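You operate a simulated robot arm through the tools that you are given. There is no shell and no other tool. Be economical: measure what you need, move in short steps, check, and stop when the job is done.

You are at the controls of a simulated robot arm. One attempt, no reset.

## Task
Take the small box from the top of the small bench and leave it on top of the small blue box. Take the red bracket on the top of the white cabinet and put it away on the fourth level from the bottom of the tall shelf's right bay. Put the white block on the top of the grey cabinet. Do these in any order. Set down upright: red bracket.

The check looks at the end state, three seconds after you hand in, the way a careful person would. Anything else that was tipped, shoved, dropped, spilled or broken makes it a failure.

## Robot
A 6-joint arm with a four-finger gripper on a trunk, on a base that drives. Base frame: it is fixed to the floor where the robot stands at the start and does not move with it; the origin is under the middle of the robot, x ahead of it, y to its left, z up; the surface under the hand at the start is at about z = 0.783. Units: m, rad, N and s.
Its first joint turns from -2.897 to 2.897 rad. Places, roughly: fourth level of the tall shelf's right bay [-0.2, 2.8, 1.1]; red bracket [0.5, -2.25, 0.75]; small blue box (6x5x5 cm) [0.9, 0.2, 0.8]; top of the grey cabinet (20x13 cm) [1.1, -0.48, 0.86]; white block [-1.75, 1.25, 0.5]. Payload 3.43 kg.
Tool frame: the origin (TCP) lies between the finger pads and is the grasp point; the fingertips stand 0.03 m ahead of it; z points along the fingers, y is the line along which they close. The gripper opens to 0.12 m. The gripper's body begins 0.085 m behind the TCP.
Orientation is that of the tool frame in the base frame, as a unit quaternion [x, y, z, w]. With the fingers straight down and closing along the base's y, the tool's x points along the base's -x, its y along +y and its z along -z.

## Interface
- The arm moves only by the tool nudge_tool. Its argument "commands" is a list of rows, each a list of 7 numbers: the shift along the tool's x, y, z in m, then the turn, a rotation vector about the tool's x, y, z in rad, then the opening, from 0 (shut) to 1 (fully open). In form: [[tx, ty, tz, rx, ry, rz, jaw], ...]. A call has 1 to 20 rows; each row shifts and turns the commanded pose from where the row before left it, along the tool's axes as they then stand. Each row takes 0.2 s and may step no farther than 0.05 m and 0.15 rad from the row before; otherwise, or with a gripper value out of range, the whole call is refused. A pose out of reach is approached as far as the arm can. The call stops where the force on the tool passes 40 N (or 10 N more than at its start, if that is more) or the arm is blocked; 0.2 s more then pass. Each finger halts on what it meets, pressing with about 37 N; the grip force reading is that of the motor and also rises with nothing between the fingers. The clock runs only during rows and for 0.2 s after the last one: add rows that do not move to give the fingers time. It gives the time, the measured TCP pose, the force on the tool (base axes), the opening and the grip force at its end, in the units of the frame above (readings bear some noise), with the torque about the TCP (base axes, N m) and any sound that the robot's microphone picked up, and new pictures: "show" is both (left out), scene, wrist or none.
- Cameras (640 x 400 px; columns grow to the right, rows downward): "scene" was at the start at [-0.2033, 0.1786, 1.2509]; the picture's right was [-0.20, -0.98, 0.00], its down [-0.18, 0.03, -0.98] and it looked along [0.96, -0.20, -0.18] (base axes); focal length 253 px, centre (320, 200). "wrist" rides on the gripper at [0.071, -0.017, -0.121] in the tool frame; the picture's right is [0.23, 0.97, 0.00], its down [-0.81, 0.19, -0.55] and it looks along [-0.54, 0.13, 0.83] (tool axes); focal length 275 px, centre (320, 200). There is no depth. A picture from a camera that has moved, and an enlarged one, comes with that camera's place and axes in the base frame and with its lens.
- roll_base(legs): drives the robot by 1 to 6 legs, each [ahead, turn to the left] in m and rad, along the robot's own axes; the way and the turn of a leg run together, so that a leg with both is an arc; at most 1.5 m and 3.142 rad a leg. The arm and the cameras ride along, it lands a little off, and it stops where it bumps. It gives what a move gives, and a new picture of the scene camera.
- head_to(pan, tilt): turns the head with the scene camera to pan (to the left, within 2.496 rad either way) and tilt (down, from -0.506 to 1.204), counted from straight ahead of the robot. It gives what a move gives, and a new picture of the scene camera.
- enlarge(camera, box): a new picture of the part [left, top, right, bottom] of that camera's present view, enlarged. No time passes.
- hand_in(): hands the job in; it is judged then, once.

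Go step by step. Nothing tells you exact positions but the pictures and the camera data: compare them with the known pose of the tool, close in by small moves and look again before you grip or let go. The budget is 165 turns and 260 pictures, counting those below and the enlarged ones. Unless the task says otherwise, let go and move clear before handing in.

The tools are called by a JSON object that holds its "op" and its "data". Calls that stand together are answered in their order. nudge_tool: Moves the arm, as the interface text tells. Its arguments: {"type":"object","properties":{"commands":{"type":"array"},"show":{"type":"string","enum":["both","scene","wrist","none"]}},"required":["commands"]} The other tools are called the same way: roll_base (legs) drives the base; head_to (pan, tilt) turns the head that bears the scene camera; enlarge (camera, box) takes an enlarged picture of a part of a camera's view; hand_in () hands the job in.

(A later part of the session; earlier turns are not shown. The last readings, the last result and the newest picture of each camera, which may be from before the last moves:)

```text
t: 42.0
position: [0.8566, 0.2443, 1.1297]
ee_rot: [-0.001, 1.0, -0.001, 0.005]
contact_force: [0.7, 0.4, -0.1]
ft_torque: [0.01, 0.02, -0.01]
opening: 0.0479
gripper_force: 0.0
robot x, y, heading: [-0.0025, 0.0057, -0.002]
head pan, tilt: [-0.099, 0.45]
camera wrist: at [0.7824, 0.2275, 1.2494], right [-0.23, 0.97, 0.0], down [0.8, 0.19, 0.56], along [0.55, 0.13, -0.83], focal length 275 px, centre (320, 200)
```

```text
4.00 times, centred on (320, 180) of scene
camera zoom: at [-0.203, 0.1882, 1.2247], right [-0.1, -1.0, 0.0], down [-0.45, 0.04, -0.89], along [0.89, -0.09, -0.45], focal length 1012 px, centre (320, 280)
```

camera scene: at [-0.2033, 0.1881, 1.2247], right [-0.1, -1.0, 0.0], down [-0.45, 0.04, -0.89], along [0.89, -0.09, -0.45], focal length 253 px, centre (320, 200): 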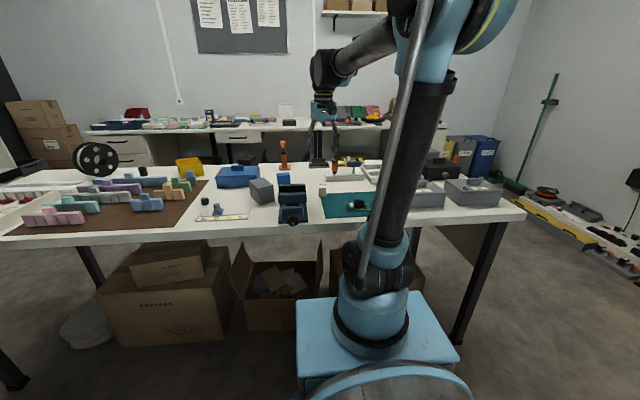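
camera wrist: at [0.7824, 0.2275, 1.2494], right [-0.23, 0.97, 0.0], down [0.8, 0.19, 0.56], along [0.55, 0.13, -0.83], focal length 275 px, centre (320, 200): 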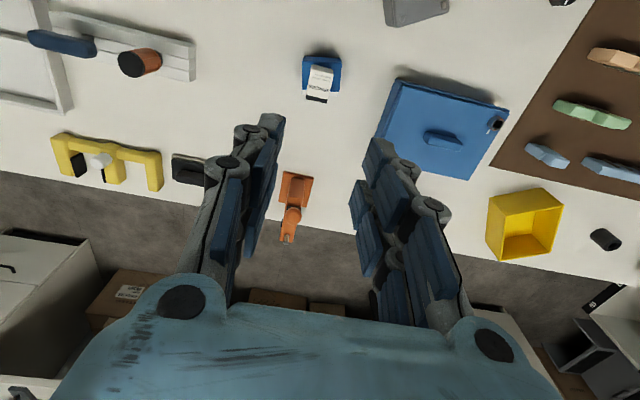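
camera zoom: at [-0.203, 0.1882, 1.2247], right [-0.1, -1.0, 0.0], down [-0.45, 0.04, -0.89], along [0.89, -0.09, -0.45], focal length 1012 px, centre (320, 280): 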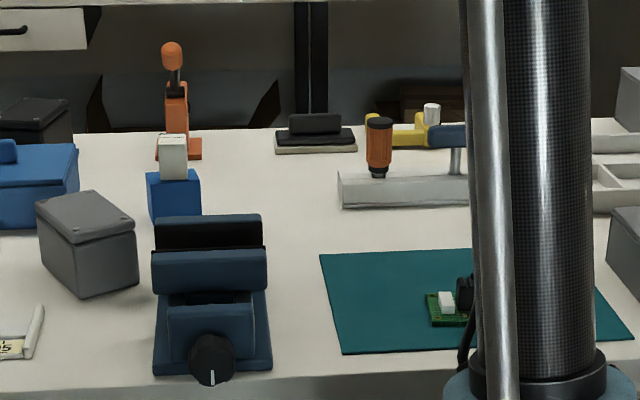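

The small box is resting nicely on the blue box. Before driving to the white cabinet I'll retract the arm and look down at the base clearance.

{"op": "nudge_tool", "data": {"commands": [[0.05, 0, 0, 0, 0, 0, 0.4], [0.05, 0, 0, 0, 0, 0, 0.4], [0.05, 0, 0, 0, 0, 0, 0.4], [0.05, -0.0, 0, 0, 0, 0, 0.4], [0.05, -0.0, 0, 0, 0, 0, 0.4], [0.04, -0.03, 0, 0, 0, 0, 0.4], [0.04, -0.03, 0, 0, 0, 0, 0.4], [0.04, -0.03, 0, 0, 0, 0, 0.4], [0, -0.05, 0, 0, 0, 0, 0.4], [0, -0.05, 0, 0, 0, 0, 0.4]], "show": "none"}}

{"op": "head_to", "data": {"pan": -0.1, "tilt": 1.2}}

{"op": "head_to", "data": {"pan": -2.49, "tilt": 1.2}}

{"op": "head_to", "data": {"pan": 2.49, "tilt": 1.2}}

```text
t: 44.2
position: [0.4856, 0.0528, 1.1225]
ee_rot: [0.0, 1.0, 0.0, 0.005]
contact_force: [-0.7, 0.1, 0.1]
ft_torque: [0.03, -0.04, 0.03]
opening: 0.0479
gripper_force: 0.0
robot x, y, heading: [-0.002, 0.0069, 0.003]
head pan, tilt: [-0.099, 0.45]
```

```text
t: 45.3
position: [0.4868, 0.0536, 1.1249]
ee_rot: [-0.002, 1.0, 0.0, 0.006]
contact_force: [0.2, 1.0, -0.5]
ft_torque: [0.0, 0.0, -0.02]
opening: 0.048
gripper_force: 0.1
robot x, y, heading: [-0.0032, 0.0075, -0.002]
head pan, tilt: [-0.099, 1.201]
camera scene: at [-0.2399, 0.1917, 1.167], right [-0.1, -1.0, 0.0], down [-0.93, 0.09, -0.35], along [0.35, -0.04, -0.94], focal length 253 px, centre (320, 200)
```

scene: 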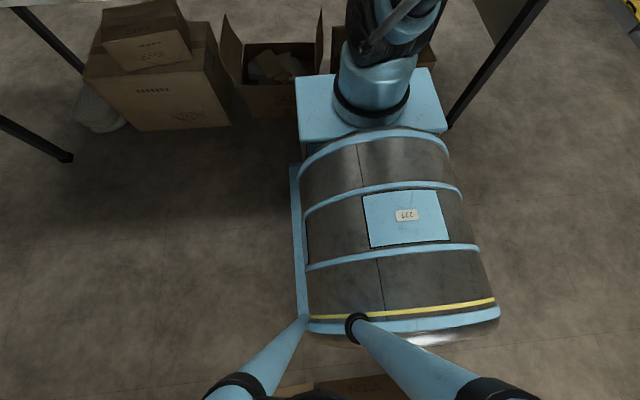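

```text
t: 47.5
position: [0.4861, 0.0539, 1.1233]
ee_rot: [0.0, 1.0, 0.0, 0.006]
contact_force: [0.2, -0.3, 0.6]
ft_torque: [-0.01, 0.01, 0.0]
opening: 0.048
gripper_force: 0.0
robot x, y, heading: [-0.0025, 0.005, -0.004]
head pan, tilt: [-2.491, 1.201]
camera scene: at [-0.34, 0.1633, 1.1683], right [-0.61, 0.8, 0.01], down [0.74, 0.57, -0.37], along [-0.3, -0.22, -0.93], focal length 253 px, centre (320, 200)
```

scene: 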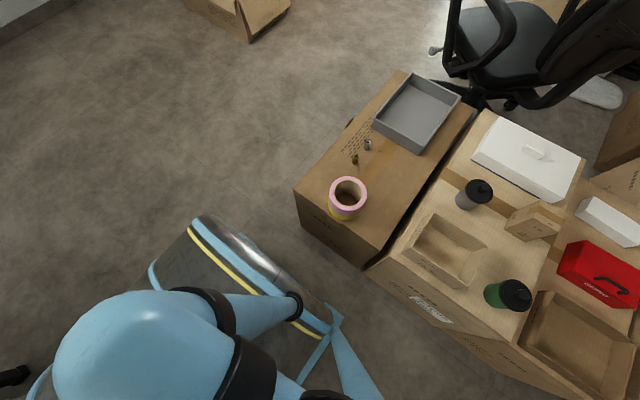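

```text
t: 51.4
position: [0.4859, 0.0524, 1.123]
ee_rot: [-0.001, 1.0, -0.001, 0.005]
contact_force: [0.5, 0.0, 0.1]
ft_torque: [0.0, -0.02, 0.01]
opening: 0.0479
gripper_force: 0.1
robot x, y, heading: [0.0001, 0.0084, 0.0]
head pan, tilt: [2.491, 1.201]
camera scene: at [-0.34, 0.2311, 1.1683], right [0.61, 0.8, -0.01], down [0.74, -0.56, -0.37], along [-0.3, 0.22, -0.93], focal length 253 px, centre (320, 200)
```

scene: 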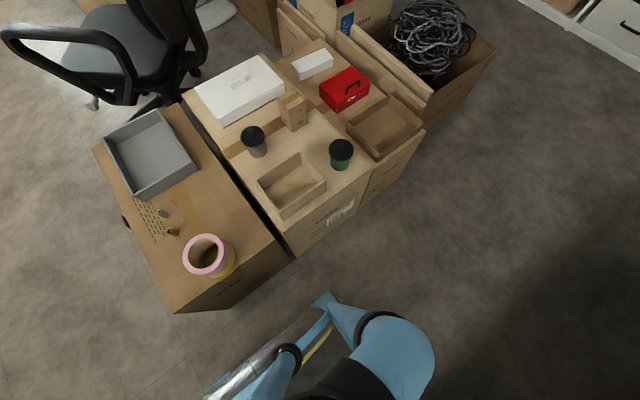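

The base body spans roughly x −0.35 to 0.47 and the cartons start near x −0.47. I'll ease forward a little and turn right in place.

{"op": "head_to", "data": {"pan": 0, "tilt": 0.4}}

{"op": "roll_base", "data": {"legs": [[0.06, 0], [0, -1.57]]}}

```text
t: 53.7
position: [0.4857, 0.0529, 1.124]
ee_rot: [-0.001, 1.0, 0.0, 0.005]
contact_force: [-0.3, -1.1, -0.1]
ft_torque: [0.02, 0.03, -0.02]
opening: 0.0479
gripper_force: 0.1
robot x, y, heading: [0.0, 0.0098, 0.0]
head pan, tilt: [0.0, 0.4]
camera scene: at [-0.2021, 0.1973, 1.2293], right [0.0, -1.0, 0.0], down [-0.4, 0.0, -0.92], along [0.92, 0.0, -0.4], focal length 253 px, centre (320, 200)
```

scene: 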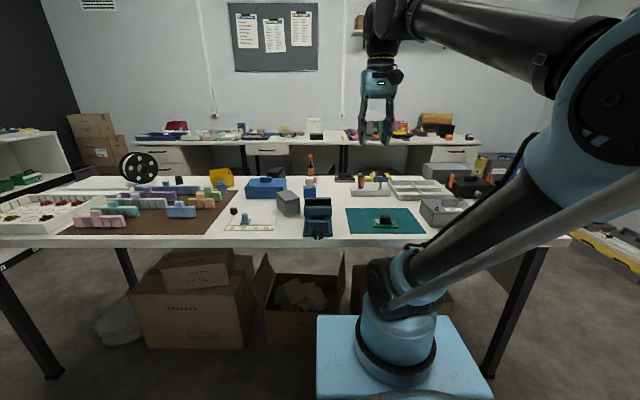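

```text
t: 58.9
position: [0.1119, -0.4777, 1.1234]
ee_rot: [0.702, 0.713, -0.005, 0.004]
contact_force: [-0.1, -0.1, -0.1]
ft_torque: [0.0, -0.01, 0.02]
opening: 0.048
gripper_force: 0.0
robot x, y, heading: [0.074, 0.0088, -1.563]
head pan, tilt: [0.0, 0.4]
camera scene: at [0.2558, 0.2108, 1.2293], right [-1.0, -0.01, 0.0], down [-0.01, 0.4, -0.92], along [0.01, -0.92, -0.4], focal length 253 px, centre (320, 200)
```

scene: 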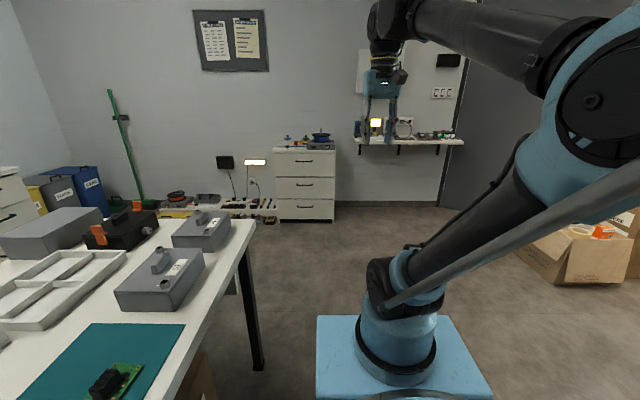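

The turn is done and the white cabinet is ahead, slightly left. Driving up to it with a gentle left shift.

{"op": "roll_base", "data": {"legs": [[0.8, 0], [0.3, 0.6], [0.3, -0.6]]}}

{"op": "enlarge", "data": {"camera": "scene", "box": [160, 130, 400, 280]}}

```text
t: 67.0
position: [0.31, -1.8218, 1.1293]
ee_rot: [0.699, 0.715, -0.008, 0.008]
contact_force: [0.4, 0.0, 0.4]
ft_torque: [-0.04, 0.01, 0.0]
opening: 0.0481
gripper_force: 0.1
robot x, y, heading: [0.2662, -1.3471, -1.544]
head pan, tilt: [0.0, 0.4]
camera scene: at [0.4546, -1.1448, 1.2293], right [-1.0, -0.02, 0.0], down [-0.01, 0.4, -0.92], along [0.02, -0.92, -0.4], focal length 253 px, centre (320, 200)
```

scene: 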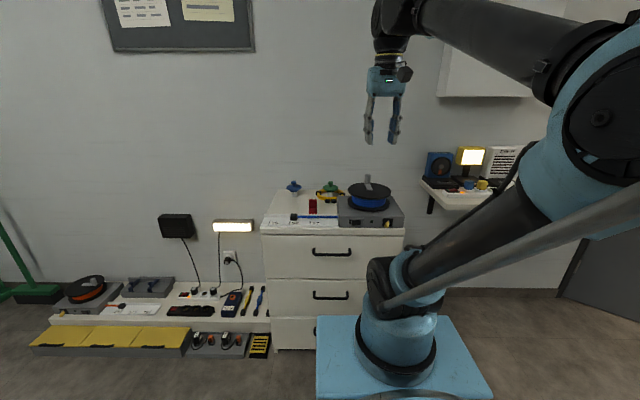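

```text
2.67 times, centred on (280, 205) of scene
camera zoom: at [0.4546, -1.1448, 1.2293], right [-1.0, -0.02, 0.0], down [-0.01, 0.4, -0.92], along [0.02, -0.92, -0.4], focal length 674 px, centre (427, 187)
```

zoom: 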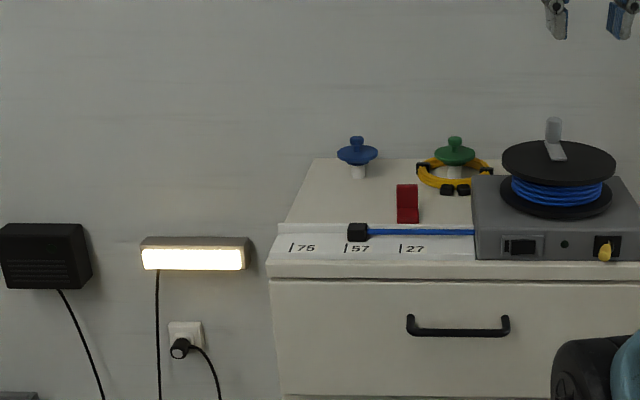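

I'm in front of the cabinet and see the red bracket at about (0.51, −2.15). I'll move the gripper nearer for a wrist view.

{"op": "nudge_tool", "data": {"commands": [[-0.03, 0.03, 0, 0, 0, 0, 0.6], [-0.03, 0.03, 0, 0, 0, 0, 0.6], [-0.03, 0.03, 0, 0, 0, 0, 0.6], [-0.03, 0.03, 0, 0, 0, 0, 0.6], [-0.03, 0.03, 0.02, 0, 0, 0, 0.6], [-0.03, 0.03, 0.02, 0, 0, 0, 0.6], [-0.03, 0.02, 0.02, 0, 0, 0, 0.6], [0, 0, 0.02, 0, 0, 0, 0.6], [0, 0, 0, 0, 0, 0, 0.6]], "show": "wrist"}}

{"op": "enlarge", "data": {"camera": "wrist", "box": [200, 0, 440, 150]}}

```text
t: 69.0
position: [0.5136, -2.0167, 1.0616]
ee_rot: [0.699, 0.714, -0.012, 0.012]
contact_force: [0.3, 0.1, -0.2]
ft_torque: [-0.02, -0.01, -0.03]
opening: 0.0722
gripper_force: 0.0
robot x, y, heading: [0.2681, -1.3512, -1.559]
head pan, tilt: [0.0, 0.4]
camera wrist: at [0.4953, -1.9417, 1.1809], right [0.97, 0.25, -0.01], down [0.21, -0.79, 0.58], along [0.14, -0.56, -0.81], focal length 275 px, centre (320, 200)
```

wrist: 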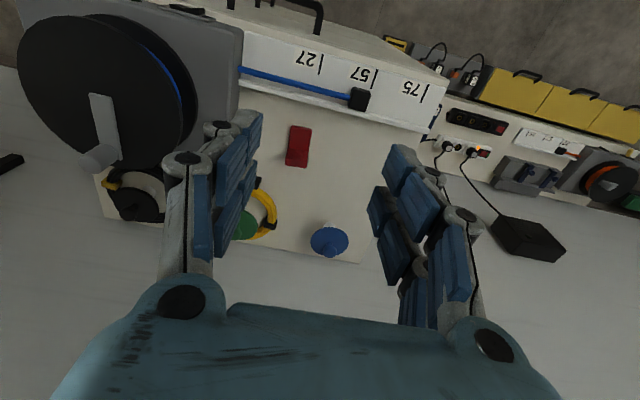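

```text
2.67 times, centred on (320, 75) of wrist
camera zoom: at [0.4953, -1.9417, 1.1809], right [0.97, 0.25, -0.01], down [0.21, -0.79, 0.58], along [0.14, -0.56, -0.81], focal length 734 px, centre (320, 533)
```

zoom: 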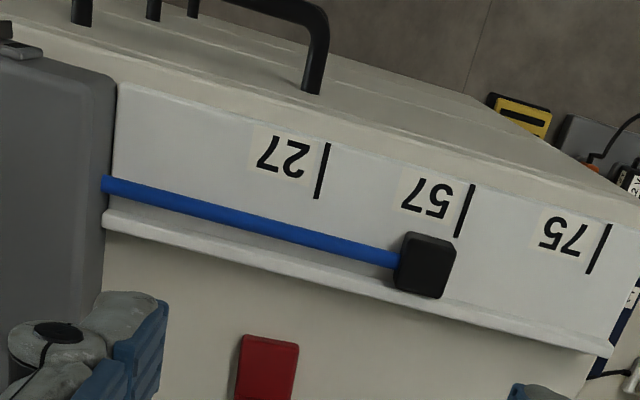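

The bracket is clear between the reel, the knobs and the plug. I'll go closer for its shape and orientation.

{"op": "nudge_tool", "data": {"commands": [[-0.03, 0, 0.02, 0, 0, 0, 0.6], [-0.03, -0.005, 0.03, 0, 0, 0, 0.6], [-0.03, -0.0, 0.03, 0, 0, 0, 0.6], [-0.01, 0, 0, 0, 0.02, 0, 0.6], [0, 0, 0, 0, 0, 0, 0.6]], "show": "wrist"}}

{"op": "enlarge", "data": {"camera": "wrist", "box": [240, 60, 400, 160]}}

{"op": "enlarge", "data": {"camera": "scene", "box": [260, 150, 420, 250]}}

```text
t: 70.2
position: [0.5107, -2.1191, 0.9861]
ee_rot: [0.7, 0.714, -0.005, 0.005]
contact_force: [0.3, -0.2, -0.6]
ft_torque: [0.0, -0.03, 0.0]
opening: 0.0719
gripper_force: 0.1
robot x, y, heading: [0.2704, -1.3503, -1.552]
head pan, tilt: [0.0, 0.4]
camera wrist: at [0.4917, -2.0465, 1.1062], right [0.97, 0.25, 0.0], down [0.21, -0.8, 0.56], along [0.14, -0.55, -0.83], focal length 275 px, centre (320, 200)
```

wrist: 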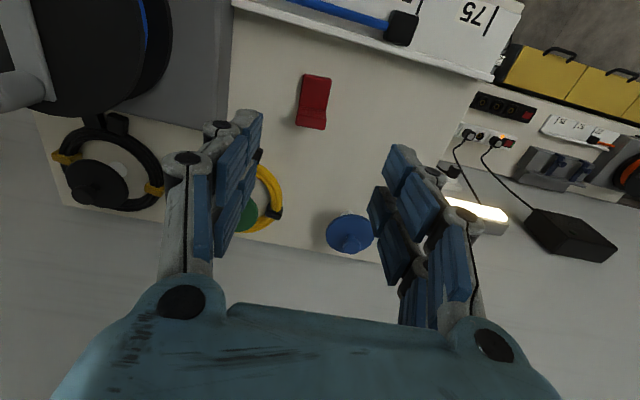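

```text
4.00 times, centred on (320, 110) of wrist
camera zoom: at [0.4917, -2.0465, 1.1062], right [0.97, 0.25, 0.0], down [0.21, -0.8, 0.56], along [0.14, -0.55, -0.83], focal length 1101 px, centre (320, 560)
```

zoom: 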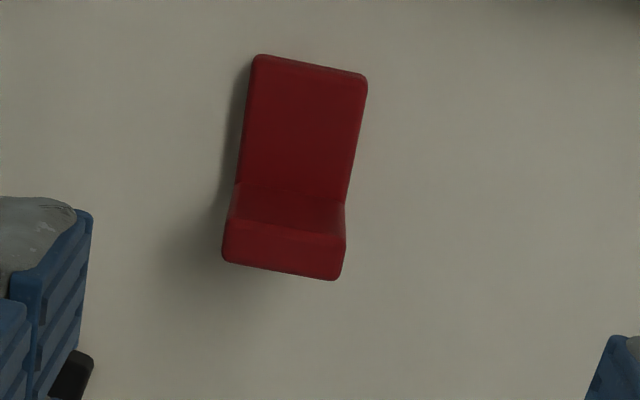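

```text
4.00 times, centred on (340, 200) of scene
camera zoom: at [0.4546, -1.145, 1.2294], right [-1.0, -0.02, 0.0], down [-0.01, 0.4, -0.92], along [0.02, -0.92, -0.4], focal length 1012 px, centre (240, 200)
```

zoom: 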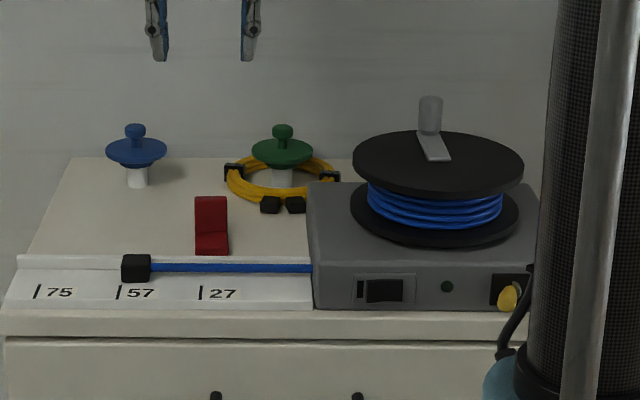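

The bracket is an L with its flange toward me and the wall behind, 3.4 cm wide and 5 cm tall. I'll grasp it across its width with the tool pitched forward about 40°, so the same pose suits the shelf later.

{"op": "nudge_tool", "data": {"commands": [[0, 0, 0, 0, -0.14, 0, 0.6], [0, 0, 0, 0, -0.14, 0, 0.6], [0, 0, 0, 0, -0.14, 0, 0.6], [0, 0, 0, 0, -0.14, 0, 0.6], [0, 0, 0, 0, -0.14, 0, 0.6], [0, 0, 0, 0, 0, 0, 0.6]], "show": "both"}}

{"op": "enlarge", "data": {"camera": "wrist", "box": [200, 40, 440, 190]}}

```text
t: 71.5
position: [0.5108, -2.1193, 0.9851]
ee_rot: [0.656, 0.668, -0.246, 0.25]
contact_force: [0.2, -0.6, -0.2]
ft_torque: [-0.01, 0.04, 0.02]
opening: 0.0721
gripper_force: 0.1
robot x, y, heading: [0.2692, -1.3522, -1.551]
head pan, tilt: [0.0, 0.4]
camera scene: at [0.4546, -1.1449, 1.2294], right [-1.0, -0.02, 0.0], down [-0.01, 0.4, -0.92], along [0.02, -0.92, -0.4], focal length 253 px, centre (320, 200)
camera wrist: at [0.4908, -1.9869, 1.0304], right [0.97, 0.19, -0.15], down [0.2, -0.24, 0.95], along [0.15, -0.95, -0.27], focal length 275 px, centre (320, 200)
```

scene: 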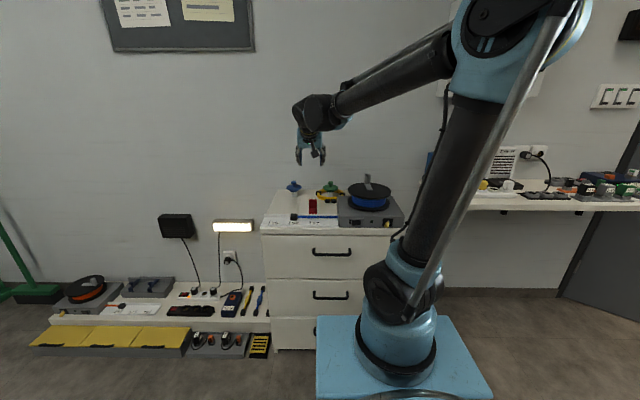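
wrist: 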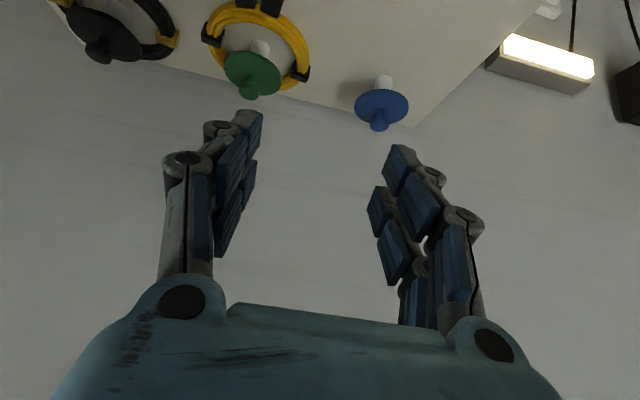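

```text
2.67 times, centred on (320, 115) of wrist
camera zoom: at [0.4908, -1.9869, 1.0304], right [0.97, 0.19, -0.15], down [0.2, -0.24, 0.95], along [0.15, -0.95, -0.27], focal length 734 px, centre (320, 427)
```

zoom: 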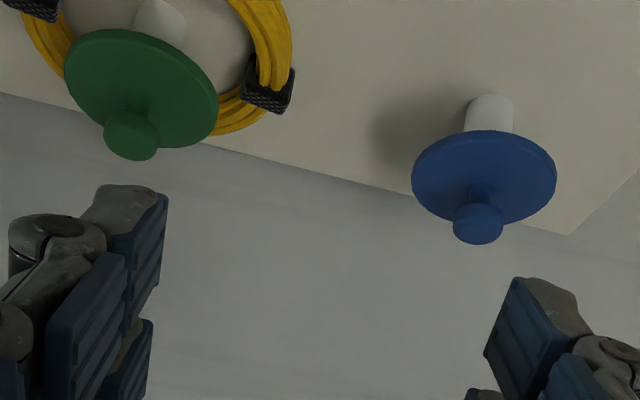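

Pitching works fine. Now moving above the bracket with the small yaw correction, then checking.

{"op": "nudge_tool", "data": {"commands": [[0.0194, -0.0013, 0.0381, 0, 0, 0, 0.6], [0.0194, -0.0013, 0.0381, 0, 0, 0, 0.6], [0.0194, -0.0013, 0.0381, 0, 0, 0, 0.6], [0, 0, 0, -0.045, 0, -0.054, 0.6], [0, 0, 0, 0, 0, 0, 0.6]], "show": "wrist"}}

{"op": "enlarge", "data": {"camera": "wrist", "box": [200, 40, 440, 190]}}

{"op": "enlarge", "data": {"camera": "scene", "box": [260, 150, 420, 250]}}

```text
t: 72.8
position: [0.5077, -2.151, 0.8624]
ee_rot: [0.631, 0.692, -0.236, 0.258]
contact_force: [-0.1, 0.2, 0.2]
ft_torque: [0.03, 0.01, 0.06]
opening: 0.0721
gripper_force: 0.1
robot x, y, heading: [0.2692, -1.3485, -1.55]
head pan, tilt: [0.0, 0.4]
camera wrist: at [0.478, -2.0204, 0.9061], right [0.95, 0.26, -0.15], down [0.21, -0.23, 0.95], along [0.21, -0.94, -0.28], focal length 275 px, centre (320, 200)
```

wrist: 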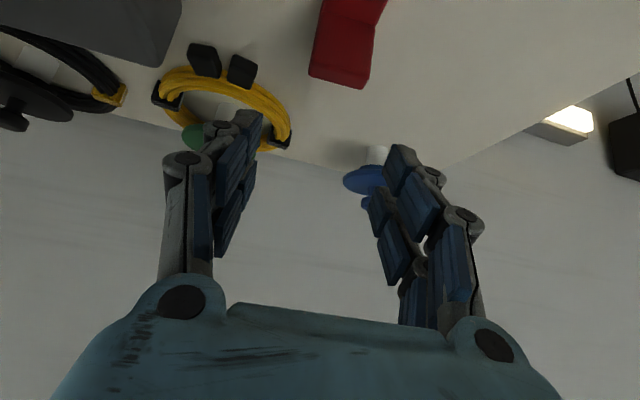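

```text
2.67 times, centred on (320, 115) of wrist
camera zoom: at [0.478, -2.0204, 0.9061], right [0.95, 0.26, -0.15], down [0.21, -0.23, 0.95], along [0.21, -0.94, -0.28], focal length 734 px, centre (320, 427)
```

zoom: 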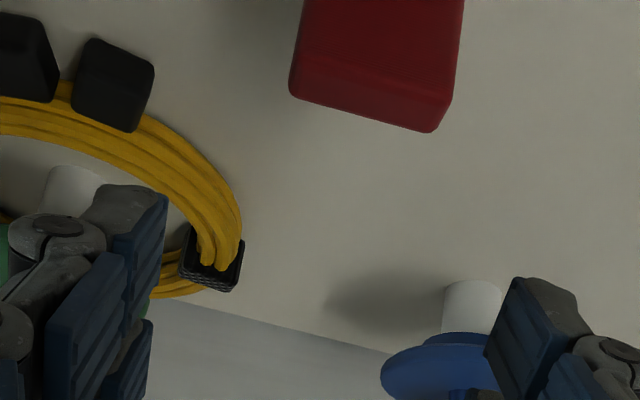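

```text
4.00 times, centred on (340, 200) of scene
camera zoom: at [0.4546, -1.1449, 1.2294], right [-1.0, -0.02, 0.0], down [-0.01, 0.4, -0.92], along [0.02, -0.92, -0.4], focal length 1012 px, centre (240, 200)
```

zoom: 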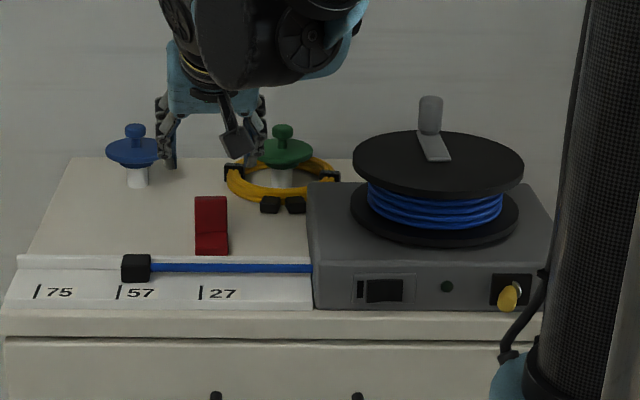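

The gripper is centred over the bracket wall. Descending straight down in two stages, checking before closing.

{"op": "nudge_tool", "data": {"commands": [[0.0215, -0.0005, 0.0256, 0, 0, 0, 0.55], [0.0215, -0.0005, 0.0256, 0, 0, 0, 0.55], [0.012, 0, 0.0143, 0, 0, 0, 0.55], [0, 0, 0, 0, 0, 0, 0.55]], "show": "wrist"}}

{"op": "enlarge", "data": {"camera": "scene", "box": [260, 150, 420, 250]}}

```text
t: 73.8
position: [0.5066, -2.1523, 0.7759]
ee_rot: [0.631, 0.692, -0.237, 0.259]
contact_force: [1.2, -8.6, 21.1]
ft_torque: [-0.25, -0.54, 0.02]
opening: 0.0668
gripper_force: 0.6
robot x, y, heading: [0.2677, -1.3489, -1.55]
head pan, tilt: [0.0, 0.4]
camera wrist: at [0.477, -2.0219, 0.8204], right [0.95, 0.26, -0.15], down [0.21, -0.23, 0.95], along [0.21, -0.94, -0.27], focal length 275 px, centre (320, 200)
```

wrist: 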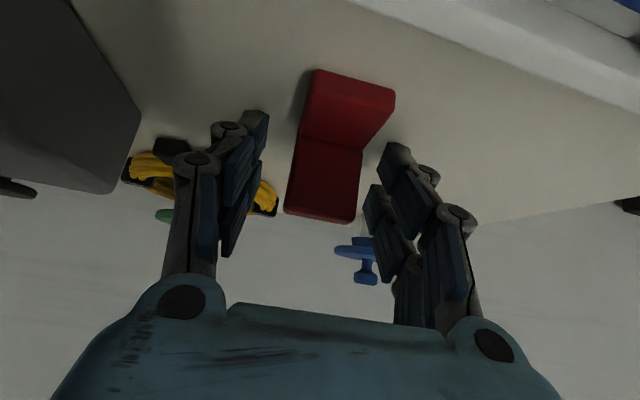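

```text
4.00 times, centred on (340, 200) of scene
camera zoom: at [0.4544, -1.1445, 1.2293], right [-1.0, -0.02, 0.0], down [-0.01, 0.4, -0.92], along [0.02, -0.92, -0.4], focal length 1012 px, centre (240, 200)
```

zoom: 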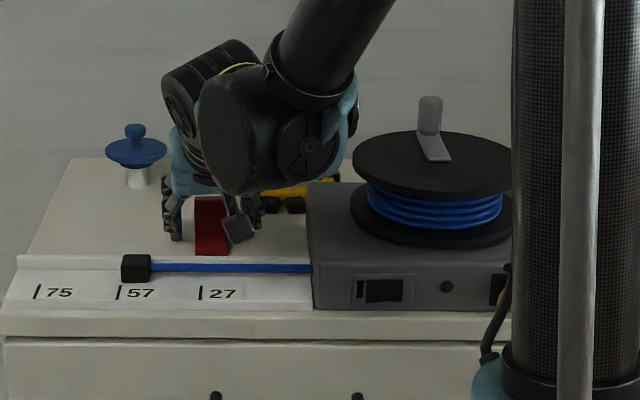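

A fingertip is lightly touching the cabinet top (21 N). I'll back up 6 mm, then close.

{"op": "nudge_tool", "data": {"commands": [[-0.0045, 0, -0.0053, 0, 0, 0, 0.55], [0, 0, 0, 0, 0, 0, 0.55]], "show": "wrist"}}

{"op": "enlarge", "data": {"camera": "wrist", "box": [200, 50, 440, 250]}}

```text
t: 74.3
position: [0.5067, -2.1523, 0.7821]
ee_rot: [0.631, 0.692, -0.237, 0.258]
contact_force: [-0.4, -0.2, 0.0]
ft_torque: [0.01, 0.02, 0.0]
opening: 0.0662
gripper_force: 0.0
robot x, y, heading: [0.2668, -1.3512, -1.545]
head pan, tilt: [0.0, 0.4]
camera wrist: at [0.477, -2.0214, 0.8266], right [0.95, 0.26, -0.15], down [0.21, -0.23, 0.95], along [0.21, -0.94, -0.28], focal length 275 px, centre (320, 200)
```

wrist: 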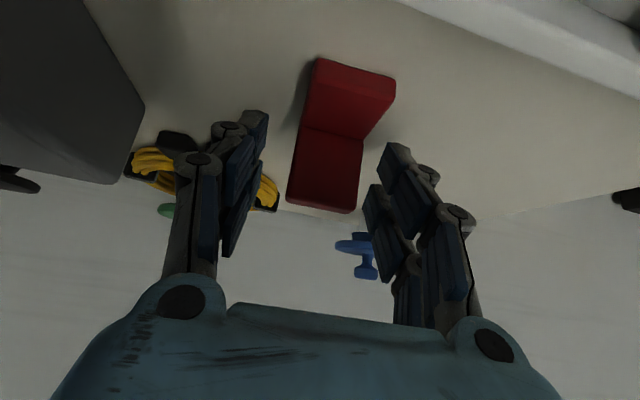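

```text
2.00 times, centred on (320, 150) of wrist
camera zoom: at [0.477, -2.0214, 0.8266], right [0.95, 0.26, -0.15], down [0.21, -0.23, 0.95], along [0.21, -0.94, -0.28], focal length 551 px, centre (320, 300)
```

zoom: 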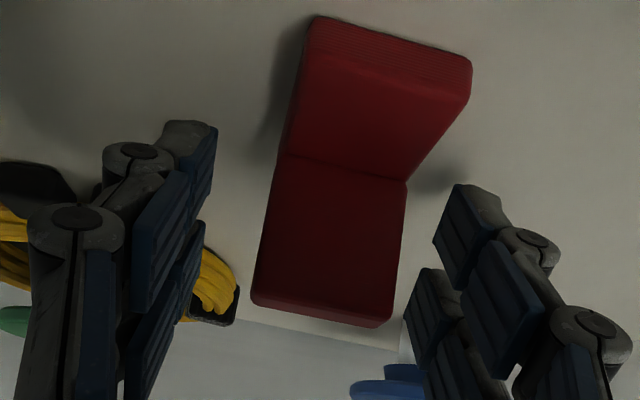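

The bracket sits slightly right in the jaws, so I'll shift 3 mm and close.

{"op": "nudge_tool", "data": {"commands": [[0, 0.003, 0, 0, 0, 0, 0.55], [0, 0, 0, 0, 0, 0, 0.4], [0, 0, 0, 0, 0, 0, 0.2], [0, 0, 0, 0, 0, 0, 0.1], [0, 0, 0, 0, 0, 0, 0.1]], "show": "wrist"}}

{"op": "enlarge", "data": {"camera": "scene", "box": [260, 150, 420, 250]}}

```text
t: 75.5
position: [0.5088, -2.1527, 0.7818]
ee_rot: [0.632, 0.691, -0.237, 0.258]
contact_force: [0.0, 0.3, 0.7]
ft_torque: [0.03, -0.01, 0.02]
opening: 0.035
gripper_force: 37.1
robot x, y, heading: [0.2665, -1.3526, -1.548]
head pan, tilt: [0.0, 0.4]
camera wrist: at [0.4802, -2.0212, 0.8268], right [0.95, 0.26, -0.15], down [0.21, -0.23, 0.95], along [0.21, -0.94, -0.28], focal length 275 px, centre (320, 200)
```

wrist: 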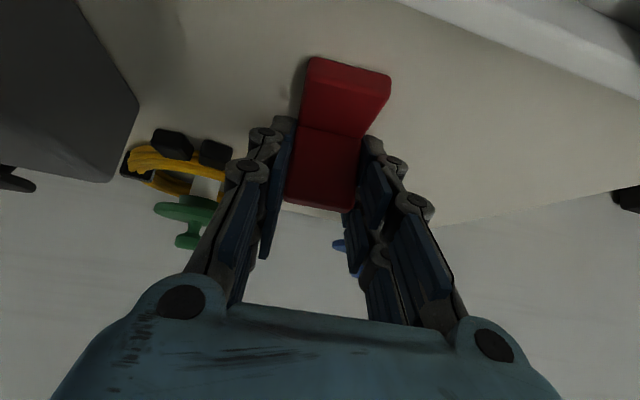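

```text
4.00 times, centred on (340, 200) of scene
camera zoom: at [0.4546, -1.1449, 1.2294], right [-1.0, -0.02, 0.0], down [-0.01, 0.4, -0.92], along [0.02, -0.92, -0.4], focal length 1012 px, centre (240, 200)
```

zoom: 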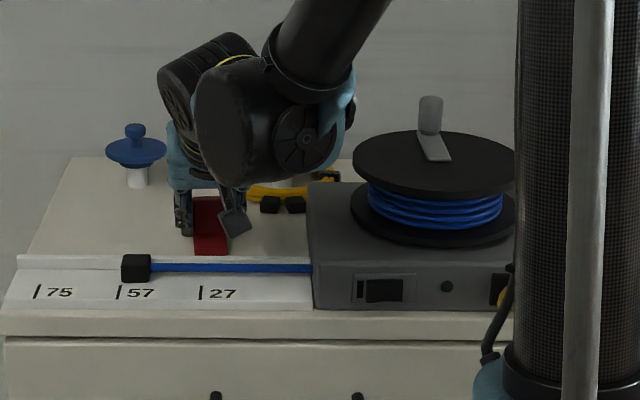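

Bracket gripped at 3.5 cm. Lifting straight up, then pulling back toward the robot.

{"op": "nudge_tool", "data": {"commands": [[-0.0258, 0, -0.0306, 0, 0, 0, 0.1], [-0.0258, 0, -0.0306, 0, 0, 0, 0.1], [-0.0258, 0, -0.0306, 0, 0, 0, 0.1], [-0.0258, 0, -0.0306, 0, 0, 0, 0.1], [-0.0258, 0, -0.0306, 0, 0, 0, 0.1], [-0.0258, 0, -0.0306, 0, 0, 0, 0.1], [-0.0258, 0, -0.0306, 0, 0, 0, 0.1], [0.0306, 0, -0.0258, 0, 0, 0, 0.1], [0.0306, 0, -0.0258, 0, 0, 0, 0.1], [0.0306, 0, -0.0258, 0, 0, 0, 0.1], [0.0306, 0, -0.0258, 0, 0, 0, 0.1], [0.0306, 0, -0.0258, 0, 0, 0, 0.1], [0.0306, 0, -0.0258, 0, 0, 0, 0.1], [0.0306, 0, -0.0258, 0, 0, 0, 0.1]], "show": "both"}}

```text
t: 78.5
position: [0.4852, -1.8711, 1.0595]
ee_rot: [0.631, 0.693, -0.236, 0.259]
contact_force: [0.1, -0.8, -0.6]
ft_torque: [0.03, 0.04, 0.0]
opening: 0.0348
gripper_force: 36.7
robot x, y, heading: [0.2723, -1.3507, -1.547]
head pan, tilt: [0.0, 0.4]
camera scene: at [0.4546, -1.1448, 1.2293], right [-1.0, -0.02, 0.0], down [-0.01, 0.4, -0.92], along [0.02, -0.92, -0.4], focal length 253 px, centre (320, 200)
camera wrist: at [0.4555, -1.7393, 1.1039], right [0.95, 0.26, -0.15], down [0.21, -0.23, 0.95], along [0.21, -0.94, -0.28], focal length 275 px, centre (320, 200)
```

scene: 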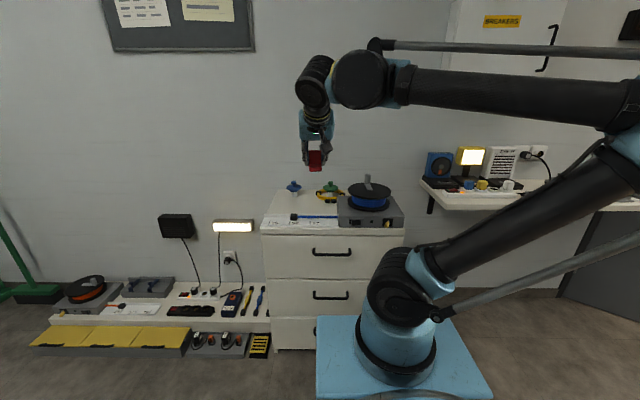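
wrist: 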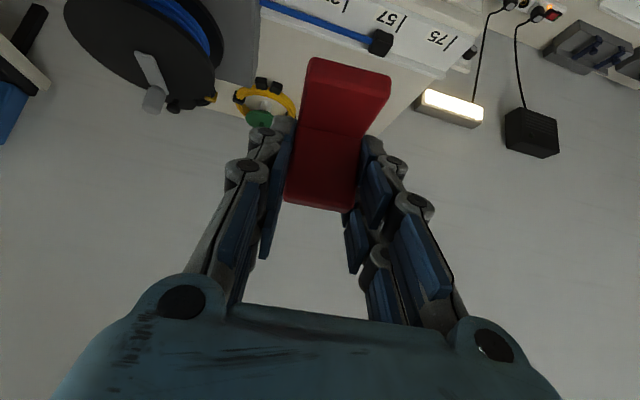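

The bracket is held well. Now I'll turn around and head for the lane between the table and the cartons.

{"op": "roll_base", "data": {"legs": [[0, -2.816], [0.64, 0], [0, -0.35]]}}

```text
t: 90.8
position: [-0.1547, -0.2307, 1.0586]
ee_rot: [0.688, -0.636, -0.257, -0.238]
contact_force: [-0.8, -0.1, -0.8]
ft_torque: [0.01, -0.03, 0.0]
opening: 0.035
gripper_force: 37.6
robot x, y, heading: [0.0495, -0.7552, 1.577]
head pan, tilt: [0.0, 0.4]
camera scene: at [-0.1368, -0.9583, 1.2293], right [1.0, 0.01, 0.0], down [0.0, -0.4, -0.92], along [-0.01, 0.92, -0.4], focal length 253 px, centre (320, 200)
```

scene: 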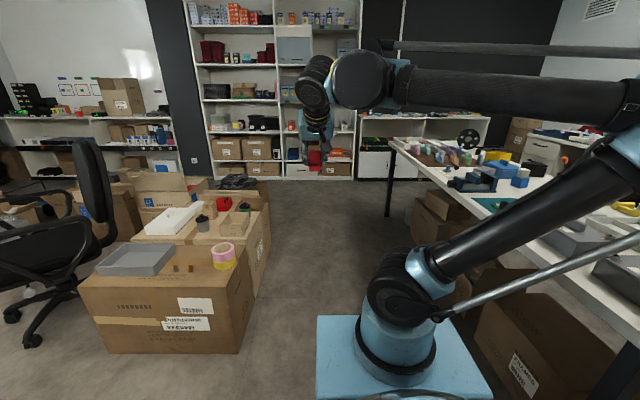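

The lane is clear, but the elbow hangs low on the table side. I'll extend and raise the arm first so the elbow comes in and up.

{"op": "nudge_tool", "data": {"commands": [[-0.0425, -0.015, 0.014, 0, 0, 0, 0.1], [-0.0425, -0.015, 0.014, 0, 0, 0, 0.1], [-0.0425, -0.015, 0.014, 0, 0, 0, 0.1], [-0.0425, -0.015, 0.014, 0, 0, 0, 0.1], [-0.0425, -0.015, 0.014, 0, 0, 0, 0.1], [-0.0425, -0.015, 0.014, 0, 0, 0, 0.1], [0, 0, 0, 0, 0, 0, 0.1]], "show": "scene"}}

```text
t: 92.4
position: [-0.0846, 0.0073, 1.1733]
ee_rot: [0.685, -0.635, -0.261, -0.243]
contact_force: [0.3, -0.8, 0.6]
ft_torque: [0.02, -0.03, 0.0]
opening: 0.0347
gripper_force: 37.1
robot x, y, heading: [0.0519, -0.7544, 1.572]
head pan, tilt: [0.0, 0.4]
camera scene: at [-0.1367, -0.9581, 1.2293], right [1.0, 0.01, 0.0], down [0.0, -0.4, -0.92], along [-0.01, 0.92, -0.4], focal length 253 px, centre (320, 200)
```

scene: 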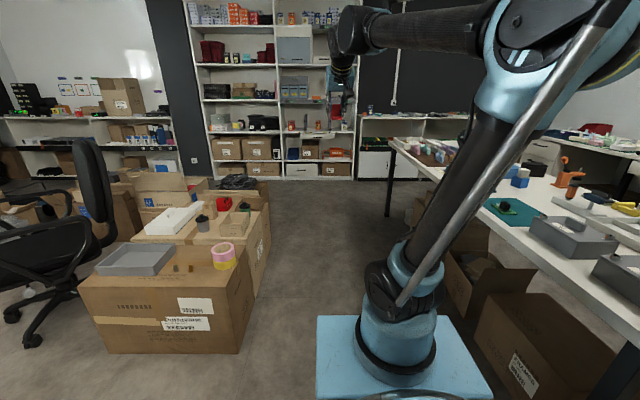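

The elbow is now high and tucked in. Driving north up the lane.

{"op": "roll_base", "data": {"legs": [[1.25, 0]]}}

```text
t: 98.8
position: [-0.0991, 1.251, 1.1718]
ee_rot: [0.687, -0.633, -0.261, -0.242]
contact_force: [-0.5, 1.3, -0.1]
ft_torque: [-0.04, -0.02, 0.0]
opening: 0.0347
gripper_force: 37.4
robot x, y, heading: [0.0452, 0.4901, 1.582]
head pan, tilt: [0.0, 0.4]
camera scene: at [-0.1461, 0.2859, 1.2294], right [1.0, 0.01, 0.0], down [0.0, -0.4, -0.92], along [-0.01, 0.92, -0.4], focal length 253 px, centre (320, 200)
```

scene: 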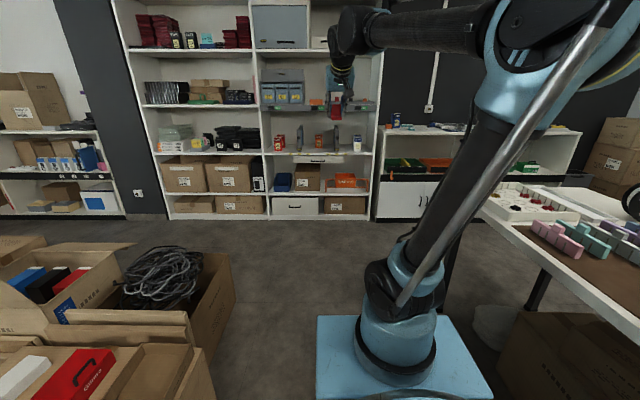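

{"op": "enlarge", "data": {"camera": "scene", "box": [240, 40, 400, 220]}}

{"op": "roll_base", "data": {"legs": [[0.85, 0.1]]}}

{"op": "enlarge", "data": {"camera": "scene", "box": [200, 0, 440, 180]}}

```text
2.22 times, centred on (320, 130) of scene
camera zoom: at [-0.1461, 0.2859, 1.2294], right [1.0, 0.01, 0.0], down [0.0, -0.4, -0.92], along [-0.01, 0.92, -0.4], focal length 562 px, centre (320, 356)
```

zoom: 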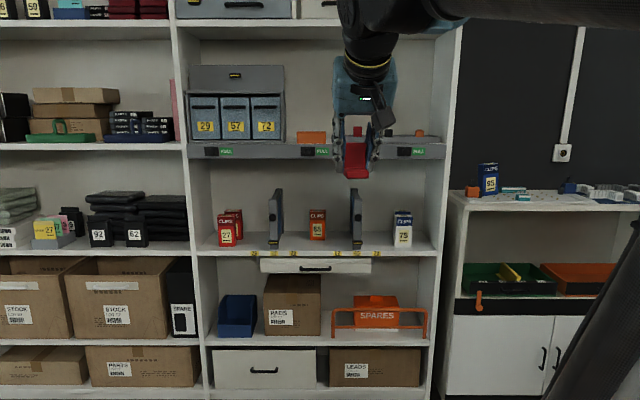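

```text
t: 103.4
position: [-0.2268, 2.0586, 1.1812]
ee_rot: [0.717, -0.595, -0.278, -0.231]
contact_force: [0.4, 1.1, 0.5]
ft_torque: [0.0, 0.03, -0.03]
opening: 0.035
gripper_force: 37.2
robot x, y, heading: [-0.0112, 1.3265, 1.681]
head pan, tilt: [0.0, 0.4]
camera scene: at [-0.1768, 1.1075, 1.2293], right [0.99, 0.11, 0.0], down [0.05, -0.4, -0.92], along [-0.1, 0.91, -0.4], focal length 253 px, centre (320, 200)
```

scene: 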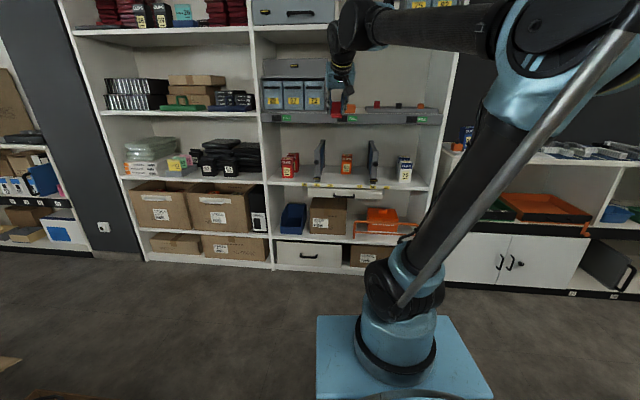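

```text
2.22 times, centred on (320, 90) of scene
camera zoom: at [-0.1768, 1.1075, 1.2293], right [0.99, 0.11, 0.0], down [0.05, -0.4, -0.92], along [-0.1, 0.91, -0.4], focal length 562 px, centre (320, 444)
```

zoom: 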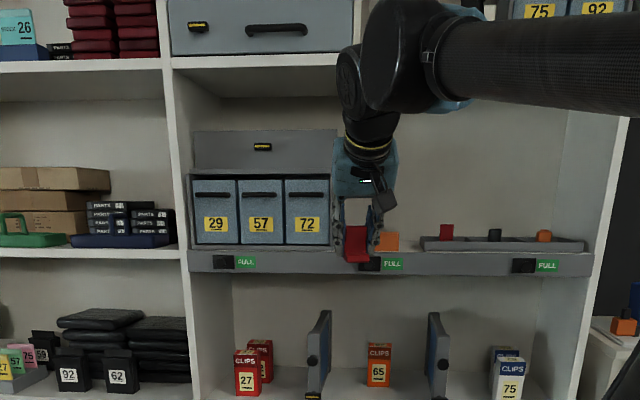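

The fourth level is the one with grey bins and "FULL" labels; there is free room to the right of the bins. I'll drive closer, squaring up.

{"op": "roll_base", "data": {"legs": [[0.42, -0.11]]}}

{"op": "head_to", "data": {"pan": 0, "tilt": 0.1}}

{"op": "enlarge", "data": {"camera": "scene", "box": [200, 100, 520, 300]}}

{"op": "enlarge", "data": {"camera": "wrist", "box": [0, 0, 640, 400]}}

```text
t: 106.0
position: [-0.1689, 2.4779, 1.19]
ee_rot: [0.682, -0.633, -0.267, -0.251]
contact_force: [0.5, 0.7, -0.7]
ft_torque: [0.0, -0.03, 0.01]
opening: 0.0352
gripper_force: 37.2
robot x, y, heading: [-0.035, 1.7464, 1.577]
head pan, tilt: [0.0, 0.4]
camera scene: at [-0.2245, 1.5422, 1.2294], right [1.0, 0.0, 0.0], down [0.0, -0.4, -0.92], along [0.0, 0.92, -0.4], focal length 253 px, centre (320, 200)
```

scene: 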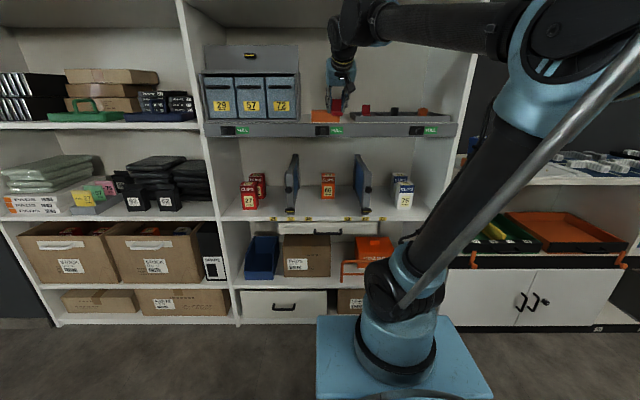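

```text
t: 106.8
position: [-0.169, 2.4626, 1.1997]
ee_rot: [0.681, -0.63, -0.273, -0.254]
contact_force: [0.9, 0.8, -0.5]
ft_torque: [-0.02, 0.0, 0.01]
opening: 0.0352
gripper_force: 36.8
robot x, y, heading: [-0.031, 1.7425, 1.57]
head pan, tilt: [0.0, 0.099]
camera scene: at [-0.2245, 1.542, 1.2572], right [1.0, 0.0, 0.0], down [0.0, -0.11, -0.99], along [0.0, 0.99, -0.11], focal length 253 px, centre (320, 200)
```

scene: 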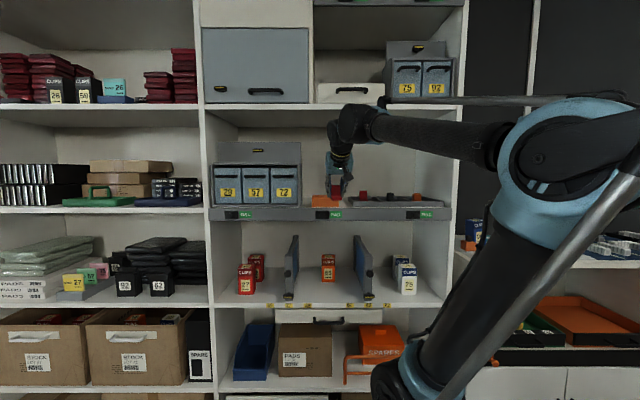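

```text
2.00 times, centred on (360, 200) of scene
camera zoom: at [-0.2245, 1.542, 1.2572], right [1.0, 0.0, 0.0], down [0.0, -0.11, -0.99], along [0.0, 0.99, -0.11], focal length 506 px, centre (240, 200)
```

zoom: 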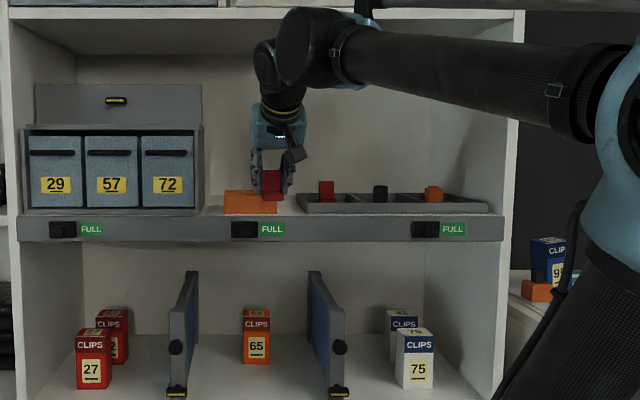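

```text
1.00 times, centred on (320, 200) of wrist (not enlarged: the box is as wide or as high as the picture)
camera zoom: at [-0.1429, 2.331, 1.2374], right [-0.96, -0.24, -0.16], down [-0.21, 0.19, 0.96], along [-0.2, 0.95, -0.23], focal length 275 px, centre (320, 200)
```

zoom: 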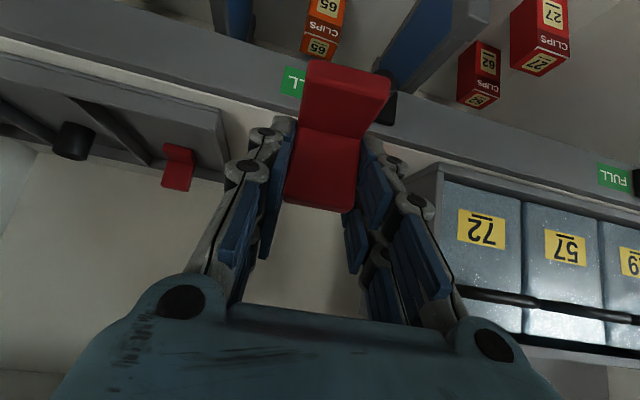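

Orange box, tray and bins occupy the front of this level, so I need a higher view to see the free depth. Raising the hand in front of the shelf.

{"op": "nudge_tool", "data": {"commands": [[-0.028, 0, -0.029, 0, 0, 0, 0.1], [-0.028, 0, -0.029, 0, 0, 0, 0.1], [-0.028, 0, -0.029, 0, 0, 0, 0.1], [-0.028, 0, -0.029, 0, 0, 0, 0.1], [-0.028, 0, -0.029, 0, 0, 0, 0.1], [0, 0, 0, 0, 0, 0, 0.1]], "show": "wrist"}}

{"op": "enlarge", "data": {"camera": "scene", "box": [200, 120, 456, 280]}}

```text
t: 108.2
position: [-0.1687, 2.465, 1.4022]
ee_rot: [0.681, -0.63, -0.273, -0.255]
contact_force: [0.5, 0.5, 0.0]
ft_torque: [0.0, 0.0, 0.0]
opening: 0.0349
gripper_force: 37.6
robot x, y, heading: [-0.0311, 1.7397, 1.574]
head pan, tilt: [0.0, 0.099]
camera wrist: at [-0.1431, 2.3314, 1.4388], right [-0.96, -0.24, -0.16], down [-0.21, 0.19, 0.96], along [-0.2, 0.95, -0.23], focal length 275 px, centre (320, 200)
```

wrist: 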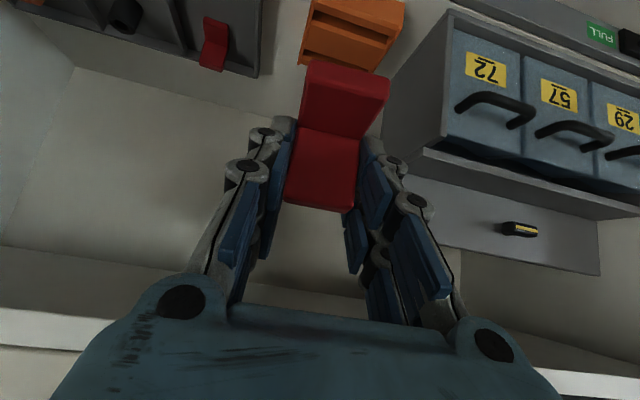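

```text
2.50 times, centred on (328, 200) of scene
camera zoom: at [-0.2245, 1.5419, 1.2573], right [1.0, 0.0, 0.0], down [0.0, -0.11, -0.99], along [0.0, 0.99, -0.11], focal length 632 px, centre (300, 200)
```

zoom: 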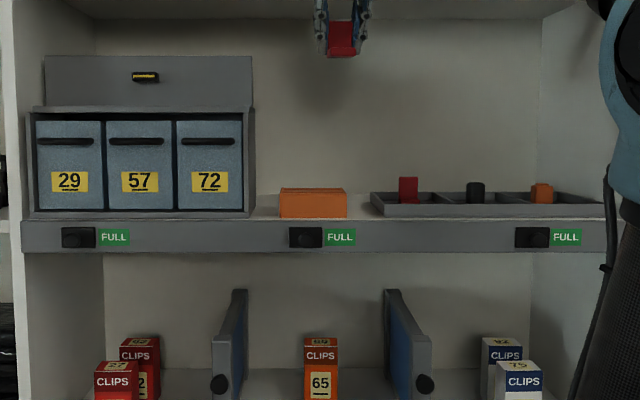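

The spot is clear: behind the orange block, right of the bins, around (−0.2, 2.8), with the shelf surface at about z = 1.11. I'll lower the hand in front of the shelf, correct the pitch drift, and drive 0.2 m closer.

{"op": "nudge_tool", "data": {"commands": [[0, 0, 0, 0, 0.05, 0, 0.1], [0.03, 0.01, -0.0262, 0, 0, 0, 0.1], [0.03, 0.01, -0.0262, 0, 0, 0, 0.1], [0.0272, 0.01, 0.0312, 0, 0, 0, 0.1], [0.0272, 0, 0.0312, 0, 0, 0, 0.1], [0.0272, 0, 0.0312, 0, 0, 0, 0.1], [0.0272, 0, 0.0312, 0, 0, 0, 0.1], [0.0272, 0, 0.0312, 0, 0, 0, 0.1], [0, 0, 0, 0, 0, 0, 0.1]], "show": "none"}}

{"op": "roll_base", "data": {"legs": [[0.2, 0]]}}

{"op": "enlarge", "data": {"camera": "scene", "box": [200, 80, 456, 240]}}

{"op": "enlarge", "data": {"camera": "wrist", "box": [0, 0, 640, 400]}}

```text
t: 110.2
position: [-0.1927, 2.3841, 1.1935]
ee_rot: [0.687, -0.637, -0.256, -0.239]
contact_force: [0.5, -0.8, -0.1]
ft_torque: [-0.03, 0.0, -0.03]
opening: 0.0349
gripper_force: 36.9
robot x, y, heading: [-0.034, 1.7437, 1.576]
head pan, tilt: [0.0, 0.099]
```

```text
t: 111.8
position: [-0.1932, 2.5836, 1.1949]
ee_rot: [0.688, -0.636, -0.256, -0.239]
contact_force: [-0.2, 0.5, -0.1]
ft_torque: [0.0, 0.01, 0.02]
opening: 0.0349
gripper_force: 37.1
robot x, y, heading: [-0.0346, 1.9462, 1.576]
head pan, tilt: [0.0, 0.099]
camera scene: at [-0.2247, 1.7427, 1.2573], right [1.0, 0.0, 0.0], down [0.0, -0.11, -0.99], along [0.0, 0.99, -0.11], focal length 253 px, centre (320, 200)
```

scene: 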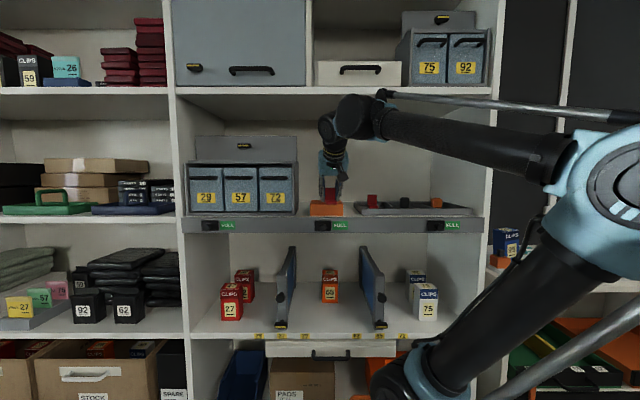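

```text
2.50 times, centred on (328, 160) of scene
camera zoom: at [-0.2247, 1.7427, 1.2573], right [1.0, 0.0, 0.0], down [0.0, -0.11, -0.99], along [0.0, 0.99, -0.11], focal length 632 px, centre (300, 300)
```

zoom: 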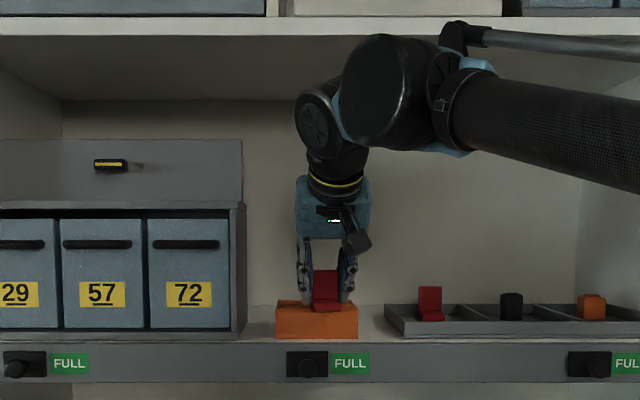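

```text
1.00 times, centred on (320, 200) of wrist (not enlarged: the box is as wide or as high as the picture)
camera zoom: at [-0.1673, 2.4537, 1.2392], right [-0.96, -0.25, -0.15], down [-0.21, 0.23, 0.95], along [-0.2, 0.94, -0.28], focal length 275 px, centre (320, 200)
```

zoom: 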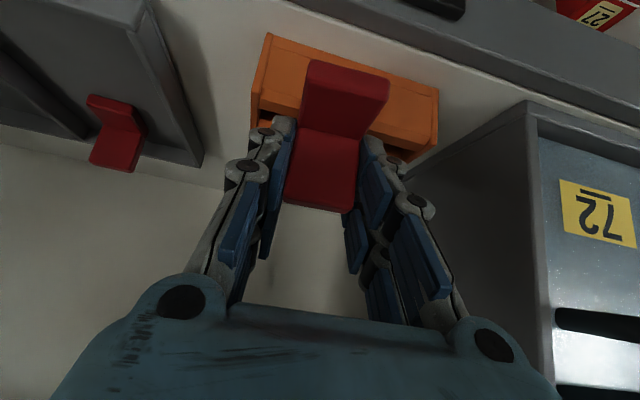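

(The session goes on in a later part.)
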